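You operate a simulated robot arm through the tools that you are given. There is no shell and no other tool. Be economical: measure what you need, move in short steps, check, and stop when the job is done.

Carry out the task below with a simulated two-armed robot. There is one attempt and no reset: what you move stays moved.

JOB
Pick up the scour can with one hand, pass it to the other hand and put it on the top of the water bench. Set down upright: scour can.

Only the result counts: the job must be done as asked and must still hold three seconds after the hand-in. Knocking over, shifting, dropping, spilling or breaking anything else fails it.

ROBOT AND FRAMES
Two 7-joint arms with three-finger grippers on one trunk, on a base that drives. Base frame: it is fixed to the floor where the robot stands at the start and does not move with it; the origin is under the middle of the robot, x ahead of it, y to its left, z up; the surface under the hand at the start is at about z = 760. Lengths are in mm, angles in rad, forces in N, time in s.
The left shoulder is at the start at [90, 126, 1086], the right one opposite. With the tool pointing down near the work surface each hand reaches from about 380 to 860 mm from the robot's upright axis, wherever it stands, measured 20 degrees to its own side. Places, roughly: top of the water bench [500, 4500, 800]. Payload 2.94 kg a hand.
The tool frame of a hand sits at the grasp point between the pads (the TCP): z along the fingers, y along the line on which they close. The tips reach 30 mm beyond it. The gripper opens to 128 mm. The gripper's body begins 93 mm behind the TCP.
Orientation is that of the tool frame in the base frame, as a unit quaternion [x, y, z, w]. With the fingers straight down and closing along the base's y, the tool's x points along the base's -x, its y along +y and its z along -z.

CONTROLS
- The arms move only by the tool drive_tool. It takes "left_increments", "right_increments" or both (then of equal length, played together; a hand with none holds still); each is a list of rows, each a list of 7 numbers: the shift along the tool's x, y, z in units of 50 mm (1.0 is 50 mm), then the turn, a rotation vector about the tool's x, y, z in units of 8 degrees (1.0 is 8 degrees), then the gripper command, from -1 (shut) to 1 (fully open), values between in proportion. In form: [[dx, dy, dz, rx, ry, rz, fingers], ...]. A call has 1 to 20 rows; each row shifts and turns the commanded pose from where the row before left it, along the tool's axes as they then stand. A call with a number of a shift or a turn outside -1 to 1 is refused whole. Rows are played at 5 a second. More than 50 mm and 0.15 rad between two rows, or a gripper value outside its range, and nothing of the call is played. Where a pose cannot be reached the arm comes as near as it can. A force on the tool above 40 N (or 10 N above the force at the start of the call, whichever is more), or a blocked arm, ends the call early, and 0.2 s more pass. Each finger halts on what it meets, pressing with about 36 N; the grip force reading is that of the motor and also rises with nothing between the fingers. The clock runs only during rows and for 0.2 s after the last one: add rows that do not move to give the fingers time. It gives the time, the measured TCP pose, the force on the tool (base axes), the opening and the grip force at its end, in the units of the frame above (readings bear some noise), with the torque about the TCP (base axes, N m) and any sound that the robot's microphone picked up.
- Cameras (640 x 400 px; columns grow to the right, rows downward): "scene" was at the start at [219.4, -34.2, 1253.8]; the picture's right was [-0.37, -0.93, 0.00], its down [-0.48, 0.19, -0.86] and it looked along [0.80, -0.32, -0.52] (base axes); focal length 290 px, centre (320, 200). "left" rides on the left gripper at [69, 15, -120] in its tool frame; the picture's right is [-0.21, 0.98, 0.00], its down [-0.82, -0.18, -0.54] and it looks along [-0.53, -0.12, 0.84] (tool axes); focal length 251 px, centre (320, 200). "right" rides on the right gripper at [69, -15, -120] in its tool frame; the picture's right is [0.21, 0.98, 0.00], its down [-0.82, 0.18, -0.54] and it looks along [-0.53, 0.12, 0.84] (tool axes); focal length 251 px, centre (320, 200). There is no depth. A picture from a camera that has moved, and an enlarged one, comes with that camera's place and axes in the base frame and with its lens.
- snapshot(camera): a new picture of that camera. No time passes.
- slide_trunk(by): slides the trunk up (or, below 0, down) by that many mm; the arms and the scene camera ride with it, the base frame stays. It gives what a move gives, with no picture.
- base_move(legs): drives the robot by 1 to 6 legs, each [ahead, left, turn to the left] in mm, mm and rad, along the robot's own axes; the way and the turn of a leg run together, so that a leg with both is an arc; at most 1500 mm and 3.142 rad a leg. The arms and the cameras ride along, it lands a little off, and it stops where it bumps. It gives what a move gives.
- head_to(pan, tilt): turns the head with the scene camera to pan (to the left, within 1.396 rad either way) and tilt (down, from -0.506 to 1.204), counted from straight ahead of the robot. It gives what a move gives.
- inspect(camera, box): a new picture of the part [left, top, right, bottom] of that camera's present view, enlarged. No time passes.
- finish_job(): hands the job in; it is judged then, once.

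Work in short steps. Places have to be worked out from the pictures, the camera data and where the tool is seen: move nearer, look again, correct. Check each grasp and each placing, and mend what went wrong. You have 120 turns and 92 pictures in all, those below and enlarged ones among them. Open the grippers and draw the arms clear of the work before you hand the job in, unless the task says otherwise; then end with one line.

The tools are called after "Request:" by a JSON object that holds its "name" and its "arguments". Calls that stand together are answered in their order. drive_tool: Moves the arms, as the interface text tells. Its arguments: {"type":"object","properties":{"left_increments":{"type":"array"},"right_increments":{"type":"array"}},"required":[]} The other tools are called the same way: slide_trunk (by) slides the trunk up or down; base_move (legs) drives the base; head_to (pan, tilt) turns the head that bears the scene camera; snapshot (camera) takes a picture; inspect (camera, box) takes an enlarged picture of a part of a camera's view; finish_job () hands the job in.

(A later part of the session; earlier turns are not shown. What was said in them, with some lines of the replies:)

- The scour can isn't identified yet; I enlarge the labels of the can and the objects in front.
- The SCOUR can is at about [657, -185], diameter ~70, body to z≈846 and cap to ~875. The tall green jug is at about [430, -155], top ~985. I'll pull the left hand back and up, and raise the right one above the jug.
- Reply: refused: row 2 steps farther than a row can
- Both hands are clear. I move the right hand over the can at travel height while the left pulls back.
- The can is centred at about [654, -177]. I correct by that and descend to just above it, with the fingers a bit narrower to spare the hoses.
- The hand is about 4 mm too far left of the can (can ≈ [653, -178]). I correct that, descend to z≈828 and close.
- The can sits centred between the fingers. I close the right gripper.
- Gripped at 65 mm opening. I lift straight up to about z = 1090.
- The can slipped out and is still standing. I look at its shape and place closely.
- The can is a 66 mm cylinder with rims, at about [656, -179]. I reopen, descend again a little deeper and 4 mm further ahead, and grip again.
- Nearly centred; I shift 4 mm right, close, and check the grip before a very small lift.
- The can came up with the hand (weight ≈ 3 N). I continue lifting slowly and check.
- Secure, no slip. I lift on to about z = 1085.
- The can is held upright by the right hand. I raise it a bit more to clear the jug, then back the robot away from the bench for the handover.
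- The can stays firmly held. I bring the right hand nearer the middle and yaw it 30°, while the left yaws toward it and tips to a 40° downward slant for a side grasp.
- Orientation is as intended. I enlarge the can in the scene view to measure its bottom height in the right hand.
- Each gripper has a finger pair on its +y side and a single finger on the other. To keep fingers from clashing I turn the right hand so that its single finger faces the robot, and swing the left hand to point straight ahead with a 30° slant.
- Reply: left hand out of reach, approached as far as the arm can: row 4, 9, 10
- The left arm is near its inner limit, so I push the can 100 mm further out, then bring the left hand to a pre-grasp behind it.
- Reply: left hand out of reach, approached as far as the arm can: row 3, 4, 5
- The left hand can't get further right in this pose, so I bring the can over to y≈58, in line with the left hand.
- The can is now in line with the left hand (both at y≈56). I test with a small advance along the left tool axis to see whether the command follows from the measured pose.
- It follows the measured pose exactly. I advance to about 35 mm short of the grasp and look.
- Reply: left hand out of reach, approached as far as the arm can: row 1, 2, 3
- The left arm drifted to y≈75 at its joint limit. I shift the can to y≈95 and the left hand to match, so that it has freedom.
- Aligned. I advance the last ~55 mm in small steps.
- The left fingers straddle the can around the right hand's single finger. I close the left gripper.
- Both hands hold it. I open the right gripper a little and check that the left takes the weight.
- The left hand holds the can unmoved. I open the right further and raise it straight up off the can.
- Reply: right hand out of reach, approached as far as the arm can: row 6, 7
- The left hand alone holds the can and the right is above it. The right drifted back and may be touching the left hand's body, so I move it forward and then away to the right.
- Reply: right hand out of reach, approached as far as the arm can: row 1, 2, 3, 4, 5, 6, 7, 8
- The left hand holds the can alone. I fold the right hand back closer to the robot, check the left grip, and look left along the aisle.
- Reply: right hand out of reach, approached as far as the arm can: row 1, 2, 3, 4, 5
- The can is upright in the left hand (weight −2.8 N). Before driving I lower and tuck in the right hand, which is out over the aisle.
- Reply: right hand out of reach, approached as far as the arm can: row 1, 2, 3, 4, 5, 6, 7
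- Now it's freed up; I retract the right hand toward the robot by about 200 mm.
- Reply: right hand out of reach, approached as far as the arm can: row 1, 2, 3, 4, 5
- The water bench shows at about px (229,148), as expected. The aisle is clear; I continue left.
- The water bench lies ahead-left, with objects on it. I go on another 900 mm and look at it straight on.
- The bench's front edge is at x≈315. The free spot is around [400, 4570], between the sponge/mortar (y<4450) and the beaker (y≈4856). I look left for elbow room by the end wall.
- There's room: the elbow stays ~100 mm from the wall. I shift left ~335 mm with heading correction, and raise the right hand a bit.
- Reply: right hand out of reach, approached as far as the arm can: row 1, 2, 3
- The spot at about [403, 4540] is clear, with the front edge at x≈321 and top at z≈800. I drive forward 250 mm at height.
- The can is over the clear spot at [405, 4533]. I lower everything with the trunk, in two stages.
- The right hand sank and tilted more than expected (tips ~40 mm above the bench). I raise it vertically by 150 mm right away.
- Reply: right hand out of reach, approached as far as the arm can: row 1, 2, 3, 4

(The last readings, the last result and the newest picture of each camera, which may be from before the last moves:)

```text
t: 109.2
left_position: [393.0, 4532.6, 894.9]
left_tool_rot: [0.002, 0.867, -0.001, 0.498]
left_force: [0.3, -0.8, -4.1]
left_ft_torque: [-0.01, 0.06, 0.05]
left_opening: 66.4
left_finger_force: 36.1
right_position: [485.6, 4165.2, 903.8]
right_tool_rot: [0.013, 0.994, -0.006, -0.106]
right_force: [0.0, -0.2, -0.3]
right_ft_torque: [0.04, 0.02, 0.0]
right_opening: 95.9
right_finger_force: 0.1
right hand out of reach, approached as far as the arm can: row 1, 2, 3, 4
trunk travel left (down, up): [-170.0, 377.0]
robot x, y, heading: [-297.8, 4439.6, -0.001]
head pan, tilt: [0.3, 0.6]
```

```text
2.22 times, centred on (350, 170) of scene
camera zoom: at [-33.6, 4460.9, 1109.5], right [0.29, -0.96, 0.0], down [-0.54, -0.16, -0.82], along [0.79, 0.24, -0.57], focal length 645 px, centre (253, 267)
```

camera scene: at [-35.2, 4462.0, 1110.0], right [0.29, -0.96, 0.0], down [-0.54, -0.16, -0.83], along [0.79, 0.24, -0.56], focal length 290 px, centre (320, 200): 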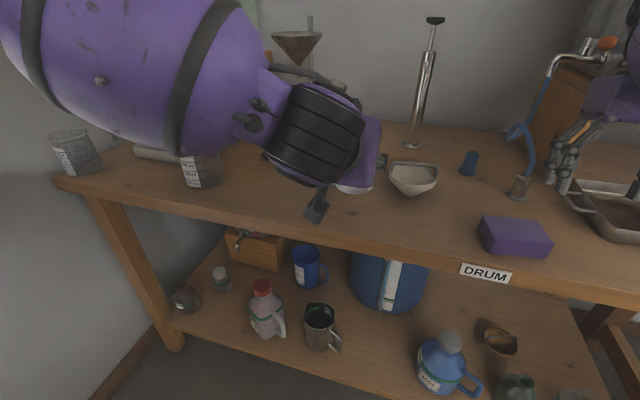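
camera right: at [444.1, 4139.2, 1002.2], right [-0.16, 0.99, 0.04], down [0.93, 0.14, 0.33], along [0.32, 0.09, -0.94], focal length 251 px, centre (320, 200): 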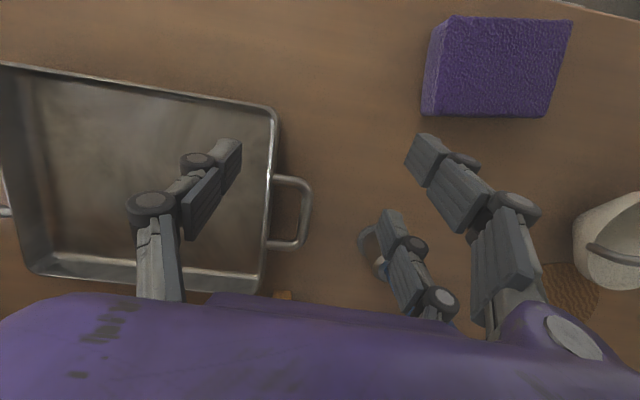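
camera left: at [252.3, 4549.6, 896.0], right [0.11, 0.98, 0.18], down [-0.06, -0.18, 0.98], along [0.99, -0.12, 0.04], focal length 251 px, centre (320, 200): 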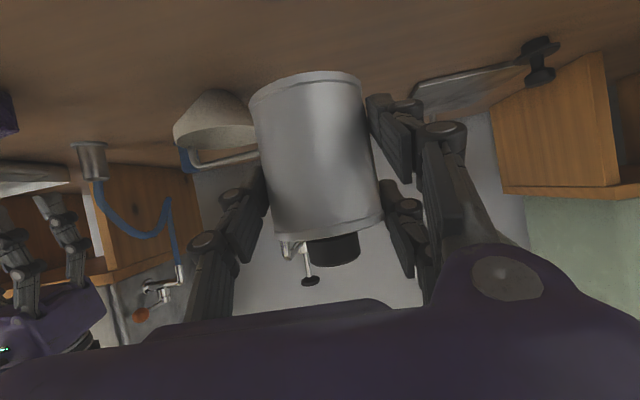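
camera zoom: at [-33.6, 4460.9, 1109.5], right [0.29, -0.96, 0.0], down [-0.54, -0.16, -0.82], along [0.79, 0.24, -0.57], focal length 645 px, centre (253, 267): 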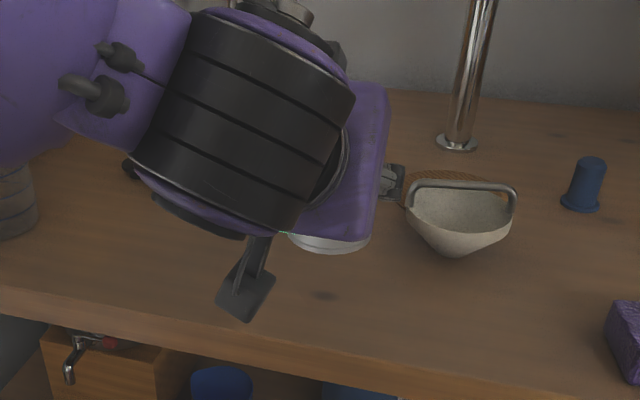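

The can's bottom is ≈ z 841, some 40 mm above the bench. The right hand is clear at z≈904, so I leave it and lower the left hand alone by 28 mm.

Request:
{"name": "drive_tool", "arguments": {"left_increments": [[0.16, 0, 0.093, 0, 0, 0, -1], [0.16, 0, 0.093, 0, 0, 0, -1], [0.16, 0, 0.093, 0, 0, 0, -1], [0, 0, 0, 0, 0, 0, -1]]}}

Request:
{"name": "snapshot", "arguments": {"camera": "left"}}

Request:
{"name": "snapshot", "arguments": {"camera": "scene"}}

```text
t: 110.2
left_position: [392.0, 4534.2, 868.1]
left_tool_rot: [0.002, 0.866, -0.002, 0.499]
left_force: [-0.1, -0.4, -3.3]
left_ft_torque: [-0.01, 0.05, -0.01]
left_opening: 66.6
left_finger_force: 35.5
right_position: [484.1, 4166.9, 904.3]
right_tool_rot: [0.012, 0.994, -0.008, -0.107]
right_force: [0.0, 0.5, -0.2]
right_ft_torque: [0.05, -0.01, -0.03]
right_opening: 96.1
right_finger_force: 0.0
trunk travel left (down, up): [-170.0, 377.0]
robot x, y, heading: [-297.1, 4439.1, -0.004]
head pan, tilt: [0.3, 0.6]
```

```text
29 pictures are left
camera left: at [253.1, 4549.5, 867.3], right [0.11, 0.98, 0.18], down [-0.06, -0.18, 0.98], along [0.99, -0.12, 0.04], focal length 251 px, centre (320, 200)
```

left: 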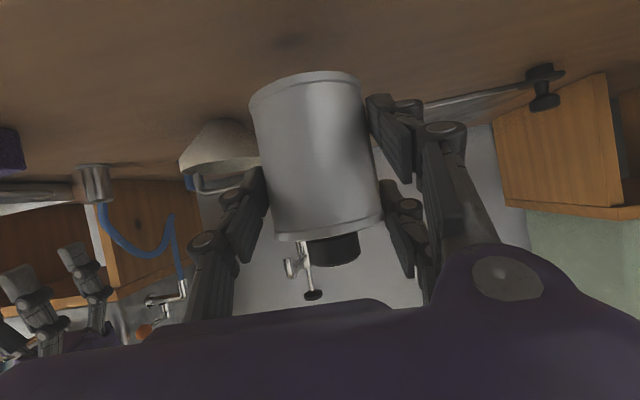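

```text
28 pictures are left
camera scene: at [-34.6, 4461.9, 1109.8], right [0.29, -0.96, 0.0], down [-0.54, -0.16, -0.82], along [0.79, 0.24, -0.57], focal length 290 px, centre (320, 200)
```

scene: 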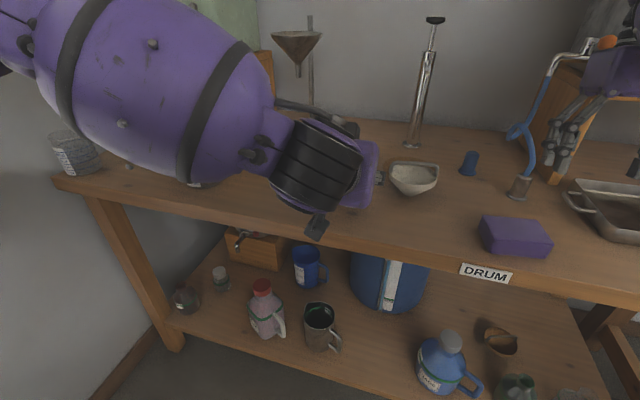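

About 12 mm remain. I lower 8 mm and read the force.

Request:
{"name": "drive_tool", "arguments": {"left_increments": [[0.07, 0, 0.04, 0, 0, 0, -1], [0.07, 0, 0.04, 0, 0, 0, -1], [0, 0, 0, 0, 0, 0, -1]]}}

Request:
{"name": "drive_tool", "arguments": {"left_increments": [[0.035, 0, 0.02, 0, 0, 0, -1], [0, 0, 0, 0, 0, 0, -1]]}}

Request:
{"name": "drive_tool", "arguments": {"left_increments": [[0.035, 0, 0.02, 0, 0, 0, -1], [0, 0, 0, 0, 0, 0, -1]]}}

```text
t: 111.0
left_position: [391.9, 4534.8, 859.3]
left_tool_rot: [0.001, 0.867, -0.001, 0.499]
left_force: [0.1, 0.6, -2.5]
left_ft_torque: [-0.02, 0.07, 0.02]
left_opening: 66.8
left_finger_force: 35.8
right_position: [484.0, 4166.9, 904.8]
right_tool_rot: [0.013, 0.994, -0.008, -0.106]
right_force: [-0.1, -0.5, -0.2]
right_ft_torque: [0.0, 0.0, -0.01]
right_opening: 96.0
right_finger_force: 0.0
trunk travel left (down, up): [-170.0, 377.0]
robot x, y, heading: [-295.9, 4437.2, -0.004]
head pan, tilt: [0.3, 0.6]
```

```text
t: 111.6
left_position: [390.9, 4533.3, 858.6]
left_tool_rot: [0.002, 0.867, -0.001, 0.499]
left_force: [0.0, 0.7, -3.0]
left_ft_torque: [-0.01, 0.05, -0.02]
left_opening: 66.1
left_finger_force: 35.9
right_position: [485.6, 4166.3, 904.0]
right_tool_rot: [0.013, 0.994, -0.008, -0.106]
right_force: [0.2, 0.8, -0.5]
right_ft_torque: [0.0, -0.01, 0.0]
right_opening: 95.9
right_finger_force: 0.1
trunk travel left (down, up): [-170.0, 377.0]
robot x, y, heading: [-296.8, 4438.1, -0.005]
head pan, tilt: [0.3, 0.6]
```

```text
t: 112.2
left_position: [391.5, 4532.6, 856.4]
left_tool_rot: [0.002, 0.867, -0.002, 0.499]
left_force: [0.4, 0.2, -3.2]
left_ft_torque: [0.02, 0.07, -0.02]
left_opening: 66.5
left_finger_force: 36.2
right_position: [485.0, 4167.4, 904.3]
right_tool_rot: [0.013, 0.994, -0.008, -0.106]
right_force: [-0.4, -0.6, -0.5]
right_ft_torque: [0.0, 0.0, 0.01]
right_opening: 96.2
right_finger_force: 0.1
trunk travel left (down, up): [-170.0, 377.0]
robot x, y, heading: [-299.0, 4433.5, -0.006]
head pan, tilt: [0.3, 0.6]
```

No contact yet. I keep lowering 2 mm at a time.

Request:
{"name": "drive_tool", "arguments": {"left_increments": [[0.035, 0, 0.02, 0, 0, 0, -1], [0, 0, 0, 0, 0, 0, -1]]}}

Request:
{"name": "drive_tool", "arguments": {"left_increments": [[0.035, 0, 0.02, 0, 0, 0, -1], [0, 0, 0, 0, 0, 0, -1]]}}

Request:
{"name": "snapshot", "arguments": {"camera": "left"}}

```text
t: 112.8
left_position: [391.3, 4533.6, 853.1]
left_tool_rot: [0.002, 0.867, -0.002, 0.499]
left_force: [0.1, 0.4, -2.8]
left_ft_torque: [-0.01, 0.05, -0.03]
left_opening: 66.5
left_finger_force: 36.3
right_position: [484.6, 4166.6, 904.4]
right_tool_rot: [0.012, 0.994, -0.009, -0.107]
right_force: [0.3, -0.2, -0.3]
right_ft_torque: [-0.01, -0.01, 0.01]
right_opening: 96.1
right_finger_force: 0.0
trunk travel left (down, up): [-170.0, 377.0]
robot x, y, heading: [-292.1, 4437.2, 0.0]
head pan, tilt: [0.3, 0.6]
```

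```text
t: 113.4
left_position: [391.3, 4533.7, 850.4]
left_tool_rot: [0.002, 0.867, -0.002, 0.499]
left_force: [0.3, 0.3, -4.6]
left_ft_torque: [0.01, 0.03, 0.02]
left_opening: 66.5
left_finger_force: 36.4
right_position: [485.2, 4166.5, 903.6]
right_tool_rot: [0.013, 0.994, -0.008, -0.107]
right_force: [0.2, 0.9, -0.4]
right_ft_torque: [-0.02, 0.0, 0.02]
right_opening: 95.9
right_finger_force: 0.1
trunk travel left (down, up): [-170.0, 377.0]
robot x, y, heading: [-301.5, 4440.6, -0.005]
head pan, tilt: [0.3, 0.6]
```

```text
27 pictures are left
camera left: at [252.3, 4549.1, 850.8], right [0.11, 0.98, 0.18], down [-0.06, -0.18, 0.98], along [0.99, -0.12, 0.04], focal length 251 px, centre (320, 200)
```

left: 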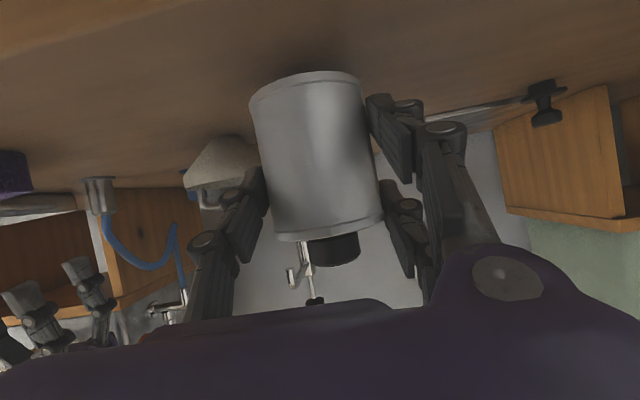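

A contact shadow is near; a few mm remain. I keep stepping down.

Request:
{"name": "drive_tool", "arguments": {"left_increments": [[0.035, 0, 0.02, 0, 0, 0, -1], [0, 0, 0, 0, 0, 0, -1]]}}

Request:
{"name": "drive_tool", "arguments": {"left_increments": [[0.035, 0, 0.02, 0, 0, 0, -1], [0, 0, 0, 0, 0, 0, -1]]}}

Request:
{"name": "inspect", "arguments": {"camera": "left", "box": [200, 20, 440, 170]}}

```text
t: 114.0
left_position: [391.7, 4533.5, 849.2]
left_tool_rot: [0.002, 0.867, -0.002, 0.499]
left_force: [0.2, -0.6, -3.7]
left_ft_torque: [0.0, 0.06, 0.03]
left_opening: 66.7
left_finger_force: 35.4
right_position: [485.6, 4166.5, 904.4]
right_tool_rot: [0.013, 0.994, -0.008, -0.106]
right_force: [-0.3, 0.6, -0.7]
right_ft_torque: [0.0, -0.04, 0.01]
right_opening: 96.0
right_finger_force: 0.2
trunk travel left (down, up): [-170.0, 377.0]
robot x, y, heading: [-295.3, 4436.4, -0.012]
head pan, tilt: [0.3, 0.6]
```

```text
t: 114.6
left_position: [390.2, 4533.7, 846.7]
left_tool_rot: [0.002, 0.867, -0.002, 0.499]
left_force: [-0.3, 1.0, -3.4]
left_ft_torque: [0.02, 0.06, -0.02]
left_opening: 66.5
left_finger_force: 35.7
right_position: [484.1, 4166.0, 904.8]
right_tool_rot: [0.013, 0.994, -0.009, -0.106]
right_force: [-0.5, 0.4, -0.3]
right_ft_torque: [-0.03, 0.02, 0.02]
right_opening: 95.9
right_finger_force: 0.0
trunk travel left (down, up): [-170.0, 377.0]
robot x, y, heading: [-300.9, 4438.5, -0.0]
head pan, tilt: [0.3, 0.6]
```

```text
2.67 times, centred on (320, 95) of left
camera zoom: at [251.6, 4549.5, 846.8], right [0.11, 0.98, 0.18], down [-0.06, -0.18, 0.98], along [0.99, -0.12, 0.04], focal length 670 px, centre (320, 480)
```

zoom: 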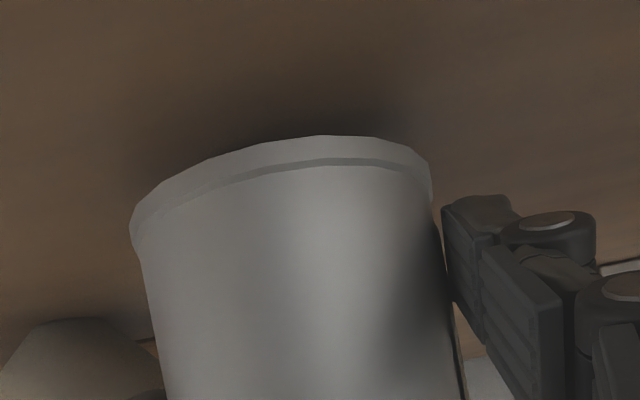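

Still free but close (shadow hugging the base). I continue the small steps.

Request:
{"name": "drive_tool", "arguments": {"left_increments": [[0.035, 0, 0.02, 0, 0, 0, -1], [0, 0, 0, 0, 0, 0, -1]]}}

Request:
{"name": "drive_tool", "arguments": {"left_increments": [[0.035, 0, 0.02, 0, 0, 0, -1], [0, 0, 0, 0, 0, 0, -1]]}}

Request:
{"name": "drive_tool", "arguments": {"left_increments": [[0.035, 0, 0.02, 0, 0, 0, -1], [0, 0, 0, 0, 0, 0, -1]]}}

Request:
{"name": "inspect", "arguments": {"camera": "left", "box": [200, 20, 440, 170]}}

```text
t: 115.2
left_position: [390.8, 4533.3, 844.8]
left_tool_rot: [0.002, 0.866, -0.002, 0.499]
left_force: [0.0, -0.1, -3.0]
left_ft_torque: [0.0, 0.05, -0.02]
left_opening: 66.4
left_finger_force: 36.4
right_position: [484.4, 4166.9, 904.1]
right_tool_rot: [0.013, 0.994, -0.008, -0.106]
right_force: [-0.7, -0.1, 0.5]
right_ft_torque: [-0.04, 0.02, -0.03]
right_opening: 96.2
right_finger_force: 0.0
trunk travel left (down, up): [-170.0, 377.0]
robot x, y, heading: [-293.5, 4436.0, -0.003]
head pan, tilt: [0.3, 0.6]
```

```text
t: 115.8
left_position: [390.4, 4533.5, 842.3]
left_tool_rot: [0.002, 0.867, -0.002, 0.499]
left_force: [0.1, 0.6, -2.9]
left_ft_torque: [-0.05, 0.04, 0.02]
left_opening: 66.4
left_finger_force: 36.1
right_position: [485.0, 4166.4, 904.6]
right_tool_rot: [0.012, 0.994, -0.009, -0.107]
right_force: [-0.1, -0.5, -0.5]
right_ft_torque: [-0.01, -0.03, -0.01]
right_opening: 96.2
right_finger_force: 0.0
trunk travel left (down, up): [-170.0, 377.0]
robot x, y, heading: [-299.8, 4436.1, -0.011]
head pan, tilt: [0.3, 0.6]
```

```text
t: 116.4
left_position: [389.9, 4533.2, 841.6]
left_tool_rot: [0.002, 0.866, -0.002, 0.499]
left_force: [0.5, -0.1, -1.7]
left_ft_torque: [-0.01, 0.03, 0.02]
left_opening: 66.5
left_finger_force: 36.2
right_position: [484.9, 4166.2, 904.4]
right_tool_rot: [0.013, 0.994, -0.008, -0.107]
right_force: [0.0, 0.3, 0.3]
right_ft_torque: [0.0, 0.0, -0.01]
right_opening: 96.1
right_finger_force: 0.0
trunk travel left (down, up): [-170.0, 377.0]
robot x, y, heading: [-299.3, 4436.6, -0.003]
head pan, tilt: [0.3, 0.6]
```

```text
2.67 times, centred on (320, 95) of left
camera zoom: at [252.0, 4548.9, 841.0], right [0.11, 0.98, 0.19], down [-0.06, -0.18, 0.98], along [0.99, -0.12, 0.04], focal length 670 px, centre (320, 480)
```

zoom: 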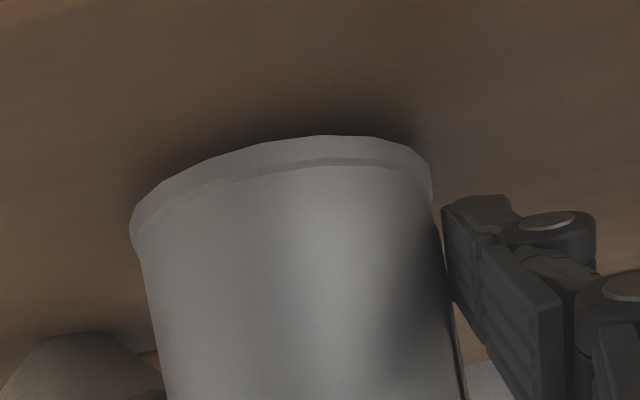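

Force went to −1.7 N, possibly first contact. Another two steps.

Request:
{"name": "drive_tool", "arguments": {"left_increments": [[0.026, 0, 0.015, 0, 0, 0, -1], [0, 0, 0, 0, 0, 0, -1]]}}

Request:
{"name": "drive_tool", "arguments": {"left_increments": [[0.026, 0, 0.015, 0, 0, 0, -1], [0, 0, 0, 0, 0, 0, -1]]}}

```text
t: 117.0
left_position: [391.7, 4533.5, 840.2]
left_tool_rot: [0.001, 0.866, -0.001, 0.499]
left_force: [-0.3, -0.6, -3.4]
left_ft_torque: [0.0, 0.01, -0.05]
left_opening: 66.5
left_finger_force: 35.5
right_position: [485.0, 4168.4, 903.5]
right_tool_rot: [0.012, 0.994, -0.008, -0.107]
right_force: [-0.5, 0.6, -0.4]
right_ft_torque: [-0.01, -0.02, -0.02]
right_opening: 95.8
right_finger_force: 0.0
trunk travel left (down, up): [-170.0, 377.0]
robot x, y, heading: [-297.6, 4439.5, -0.008]
head pan, tilt: [0.3, 0.6]
```

```text
t: 117.6
left_position: [390.9, 4533.7, 836.8]
left_tool_rot: [0.002, 0.866, -0.002, 0.499]
left_force: [-0.6, 0.2, -3.4]
left_ft_torque: [0.02, 0.04, 0.0]
left_opening: 66.8
left_finger_force: 36.0
right_position: [486.0, 4166.2, 904.9]
right_tool_rot: [0.013, 0.994, -0.009, -0.107]
right_force: [0.7, 0.4, -0.1]
right_ft_torque: [0.03, 0.02, 0.02]
right_opening: 95.9
right_finger_force: 0.0
trunk travel left (down, up): [-170.0, 377.0]
robot x, y, heading: [-294.0, 4439.8, -0.004]
head pan, tilt: [0.3, 0.6]
```

Not in contact yet; more small steps.

Request:
{"name": "drive_tool", "arguments": {"left_increments": [[0.035, 0, 0.02, 0, 0, 0, -1], [0, 0, 0, 0, 0, 0, -1]]}}

Request:
{"name": "drive_tool", "arguments": {"left_increments": [[0.035, 0, 0.02, 0, 0, 0, -1], [0, 0, 0, 0, 0, 0, -1]]}}

Request:
{"name": "drive_tool", "arguments": {"left_increments": [[0.035, 0, 0.02, 0, 0, 0, -1], [0, 0, 0, 0, 0, 0, -1]]}}

Request:
{"name": "inspect", "arguments": {"camera": "left", "box": [200, 20, 440, 170]}}

Request:
{"name": "inspect", "arguments": {"camera": "scene", "box": [220, 110, 480, 260]}}

```text
t: 118.2
left_position: [391.5, 4533.8, 838.0]
left_tool_rot: [0.002, 0.866, -0.001, 0.5]
left_force: [-0.5, 0.9, 0.0]
left_ft_torque: [0.09, 0.14, 0.0]
left_opening: 66.5
left_finger_force: 36.2
right_position: [484.3, 4166.8, 904.8]
right_tool_rot: [0.014, 0.994, -0.007, -0.107]
right_force: [-0.2, -0.3, -0.7]
right_ft_torque: [-0.02, 0.0, 0.0]
right_opening: 96.1
right_finger_force: 0.0
trunk travel left (down, up): [-170.0, 377.0]
robot x, y, heading: [-298.7, 4439.3, -0.008]
head pan, tilt: [0.3, 0.6]
```

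```text
t: 118.8
left_position: [391.9, 4533.9, 836.7]
left_tool_rot: [0.002, 0.865, -0.002, 0.502]
left_force: [1.9, 2.0, 9.9]
left_ft_torque: [0.23, 0.08, -0.05]
left_opening: 66.2
left_finger_force: 35.9
right_position: [485.9, 4166.9, 905.6]
right_tool_rot: [0.014, 0.994, -0.008, -0.107]
right_force: [-0.4, -0.8, -0.3]
right_ft_torque: [-0.02, 0.01, 0.0]
right_opening: 95.9
right_finger_force: 0.1
trunk travel left (down, up): [-170.0, 377.0]
robot x, y, heading: [-299.3, 4438.7, -0.008]
head pan, tilt: [0.3, 0.6]
```

```text
t: 119.4
left_position: [391.8, 4533.1, 836.0]
left_tool_rot: [0.002, 0.865, -0.002, 0.502]
left_force: [6.6, 0.8, 21.4]
left_ft_torque: [0.12, 0.11, 0.05]
left_opening: 66.6
left_finger_force: 35.7
right_position: [483.2, 4166.6, 905.9]
right_tool_rot: [0.013, 0.994, -0.008, -0.105]
right_force: [-0.2, 0.3, 1.0]
right_ft_torque: [-0.02, -0.04, 0.01]
right_opening: 96.0
right_finger_force: 0.0
trunk travel left (down, up): [-170.0, 377.0]
robot x, y, heading: [-294.3, 4439.8, -0.005]
head pan, tilt: [0.3, 0.6]
```

```text
2.67 times, centred on (320, 95) of left
camera zoom: at [253.0, 4549.3, 834.7], right [0.11, 0.98, 0.18], down [-0.06, -0.18, 0.98], along [0.99, -0.12, 0.04], focal length 670 px, centre (320, 480)
```

zoom: 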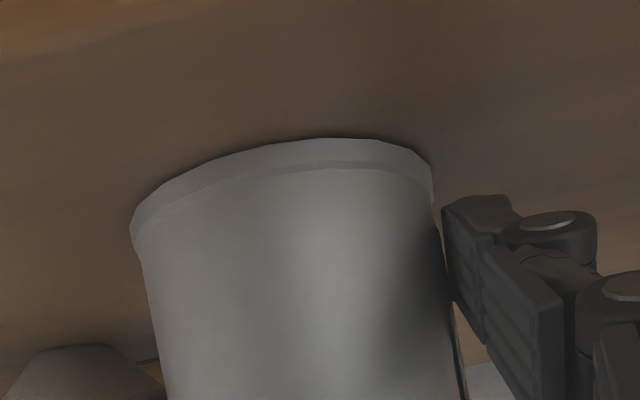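

```text
2.46 times, centred on (350, 185) of scene
camera zoom: at [-35.9, 4461.8, 1110.3], right [0.29, -0.96, 0.0], down [-0.54, -0.16, -0.83], along [0.79, 0.24, -0.56], focal length 714 px, centre (246, 237)
```

zoom: 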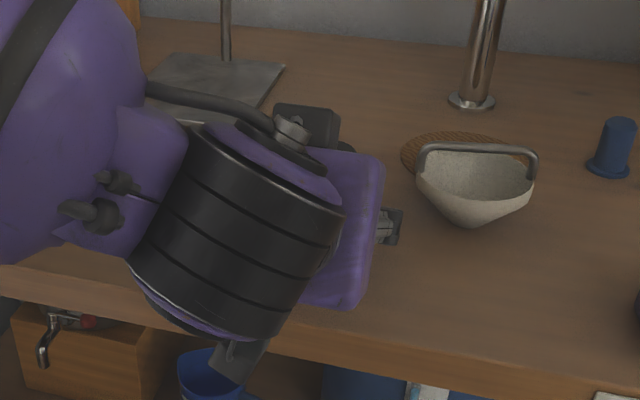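

The can is firmly on the bench (21 N). I relieve 3 mm of push and then open the left gripper slowly.

Request:
{"name": "drive_tool", "arguments": {"left_increments": [[-0.052, 0, -0.03, 0, 0, 0, -1], [0, 0, 0, 0, 0, 0, -1]]}}

Request:
{"name": "drive_tool", "arguments": {"left_increments": [[0, 0, 0, 0, 0, 0, 0.06], [0, 0, 0, 0, 0, 0, 0.1], [0, 0, 0, 0, 0, 0, 0.2], [0, 0, 0, 0, 0, 0, 0.3], [0, 0, 0, 0, 0, 0, 0.4], [0, 0, 0, 0, 0, 0, 0.5], [0, 0, 0, 0, 0, 0, 0.5]]}}

Request:
{"name": "snapshot", "arguments": {"camera": "left"}}

```text
t: 120.0
left_position: [391.1, 4531.5, 836.1]
left_tool_rot: [0.003, 0.866, -0.002, 0.5]
left_force: [7.0, -1.3, 15.9]
left_ft_torque: [-0.21, -0.73, 0.07]
left_opening: 66.7
left_finger_force: 35.5
right_position: [485.0, 4165.4, 905.1]
right_tool_rot: [0.013, 0.994, -0.008, -0.107]
right_force: [0.1, -0.2, 0.0]
right_ft_torque: [0.01, -0.03, 0.0]
right_opening: 96.1
right_finger_force: 0.0
trunk travel left (down, up): [-170.0, 377.0]
robot x, y, heading: [-298.3, 4440.8, -0.006]
head pan, tilt: [0.3, 0.6]
```

```text
t: 121.6
left_position: [392.5, 4534.7, 835.5]
left_tool_rot: [0.001, 0.866, -0.001, 0.5]
left_force: [0.0, 0.3, 0.3]
left_ft_torque: [0.01, -0.02, -0.01]
left_opening: 95.9
left_finger_force: 0.0
right_position: [484.9, 4167.1, 903.6]
right_tool_rot: [0.012, 0.994, -0.008, -0.106]
right_force: [0.2, -0.1, -0.3]
right_ft_torque: [0.04, 0.0, 0.01]
right_opening: 96.2
right_finger_force: 0.1
trunk travel left (down, up): [-170.0, 377.0]
robot x, y, heading: [-295.6, 4437.2, -0.005]
head pan, tilt: [0.3, 0.6]
```

```text
22 pictures are left
camera left: at [252.7, 4549.6, 834.8], right [0.11, 0.98, 0.18], down [-0.06, -0.18, 0.98], along [0.99, -0.12, 0.04], focal length 251 px, centre (320, 200)
```

left: 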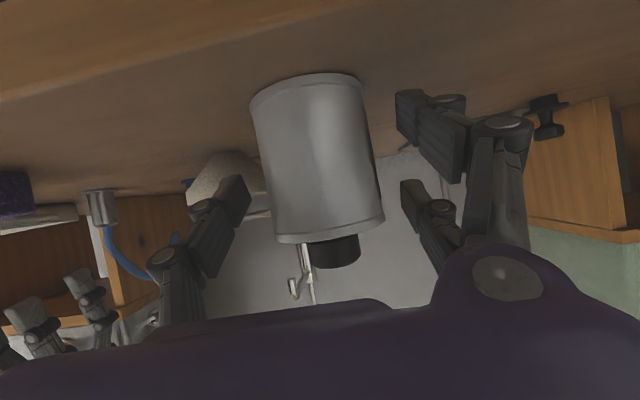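

Released and the can stands upright. I open fully for clearance, then back the base straight off.

Request:
{"name": "drive_tool", "arguments": {"left_increments": [[0, 0, 0, 0, 0, 0, 0.7], [0, 0, 0, 0, 0, 0, 0.9], [0, 0, 0, 0, 0, 0, 0.9]]}}

Request:
{"name": "base_move", "arguments": {"legs": [[-250, 0, 0]]}}

Request:
{"name": "snapshot", "arguments": {"camera": "left"}}

Request:
{"name": "snapshot", "arguments": {"camera": "scene"}}

```text
t: 122.4
left_position: [392.8, 4534.2, 834.4]
left_tool_rot: [0.002, 0.867, -0.002, 0.499]
left_force: [-0.2, 0.0, -0.2]
left_ft_torque: [0.01, -0.02, 0.02]
left_opening: 121.5
left_finger_force: 0.0
right_position: [484.5, 4166.5, 903.7]
right_tool_rot: [0.012, 0.994, -0.008, -0.106]
right_force: [-0.5, 0.2, 1.0]
right_ft_torque: [-0.01, 0.01, 0.03]
right_opening: 95.8
right_finger_force: 0.1
trunk travel left (down, up): [-170.0, 377.0]
robot x, y, heading: [-294.3, 4439.6, -0.0]
head pan, tilt: [0.3, 0.6]
```

```text
t: 124.2
left_position: [146.1, 4533.0, 835.6]
left_tool_rot: [0.003, 0.867, -0.002, 0.499]
left_force: [0.0, 0.1, 0.5]
left_ft_torque: [-0.02, -0.03, 0.01]
left_opening: 121.5
left_finger_force: 0.1
right_position: [237.5, 4164.9, 904.1]
right_tool_rot: [0.014, 0.994, -0.008, -0.107]
right_force: [-0.3, -0.2, 0.2]
right_ft_torque: [0.01, -0.02, -0.02]
right_opening: 96.1
right_finger_force: 0.0
trunk travel left (down, up): [-170.0, 377.0]
robot x, y, heading: [-540.4, 4442.2, -0.007]
head pan, tilt: [0.3, 0.6]
```

```text
21 pictures are left
camera left: at [7.4, 4549.4, 835.0], right [0.12, 0.98, 0.19], down [-0.06, -0.18, 0.98], along [0.99, -0.12, 0.04], focal length 251 px, centre (320, 200)
```

left: 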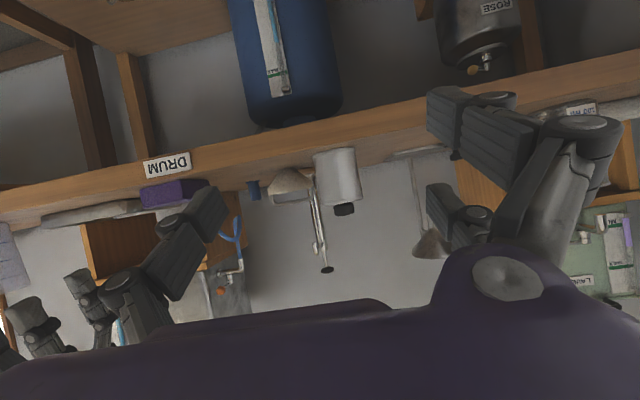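

```text
20 pictures are left
camera scene: at [-280.5, 4462.7, 1109.9], right [0.29, -0.96, 0.0], down [-0.54, -0.16, -0.83], along [0.79, 0.24, -0.56], focal length 290 px, centre (320, 200)
```

scene: 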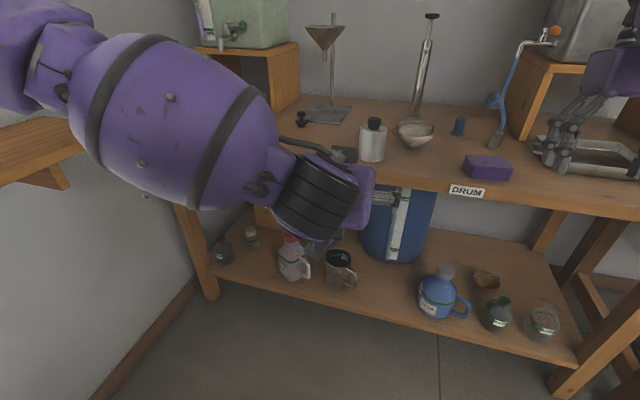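

The scour can stands upright on the water bench, both grippers are open and the hands are clear. I hand the job in.

Request:
{"name": "finish_job", "arguments": {}}

```text
The job is handed in.
```

The scour can was picked up with the right hand, passed to the left, and now stands upright on top of the water bench. The first lift slipped and the can stayed standing where it was, so I gripped it again. I saw and felt nothing else knocked or moved, but the left forearm hid the beakers at the left end of the water bench in the last picture.
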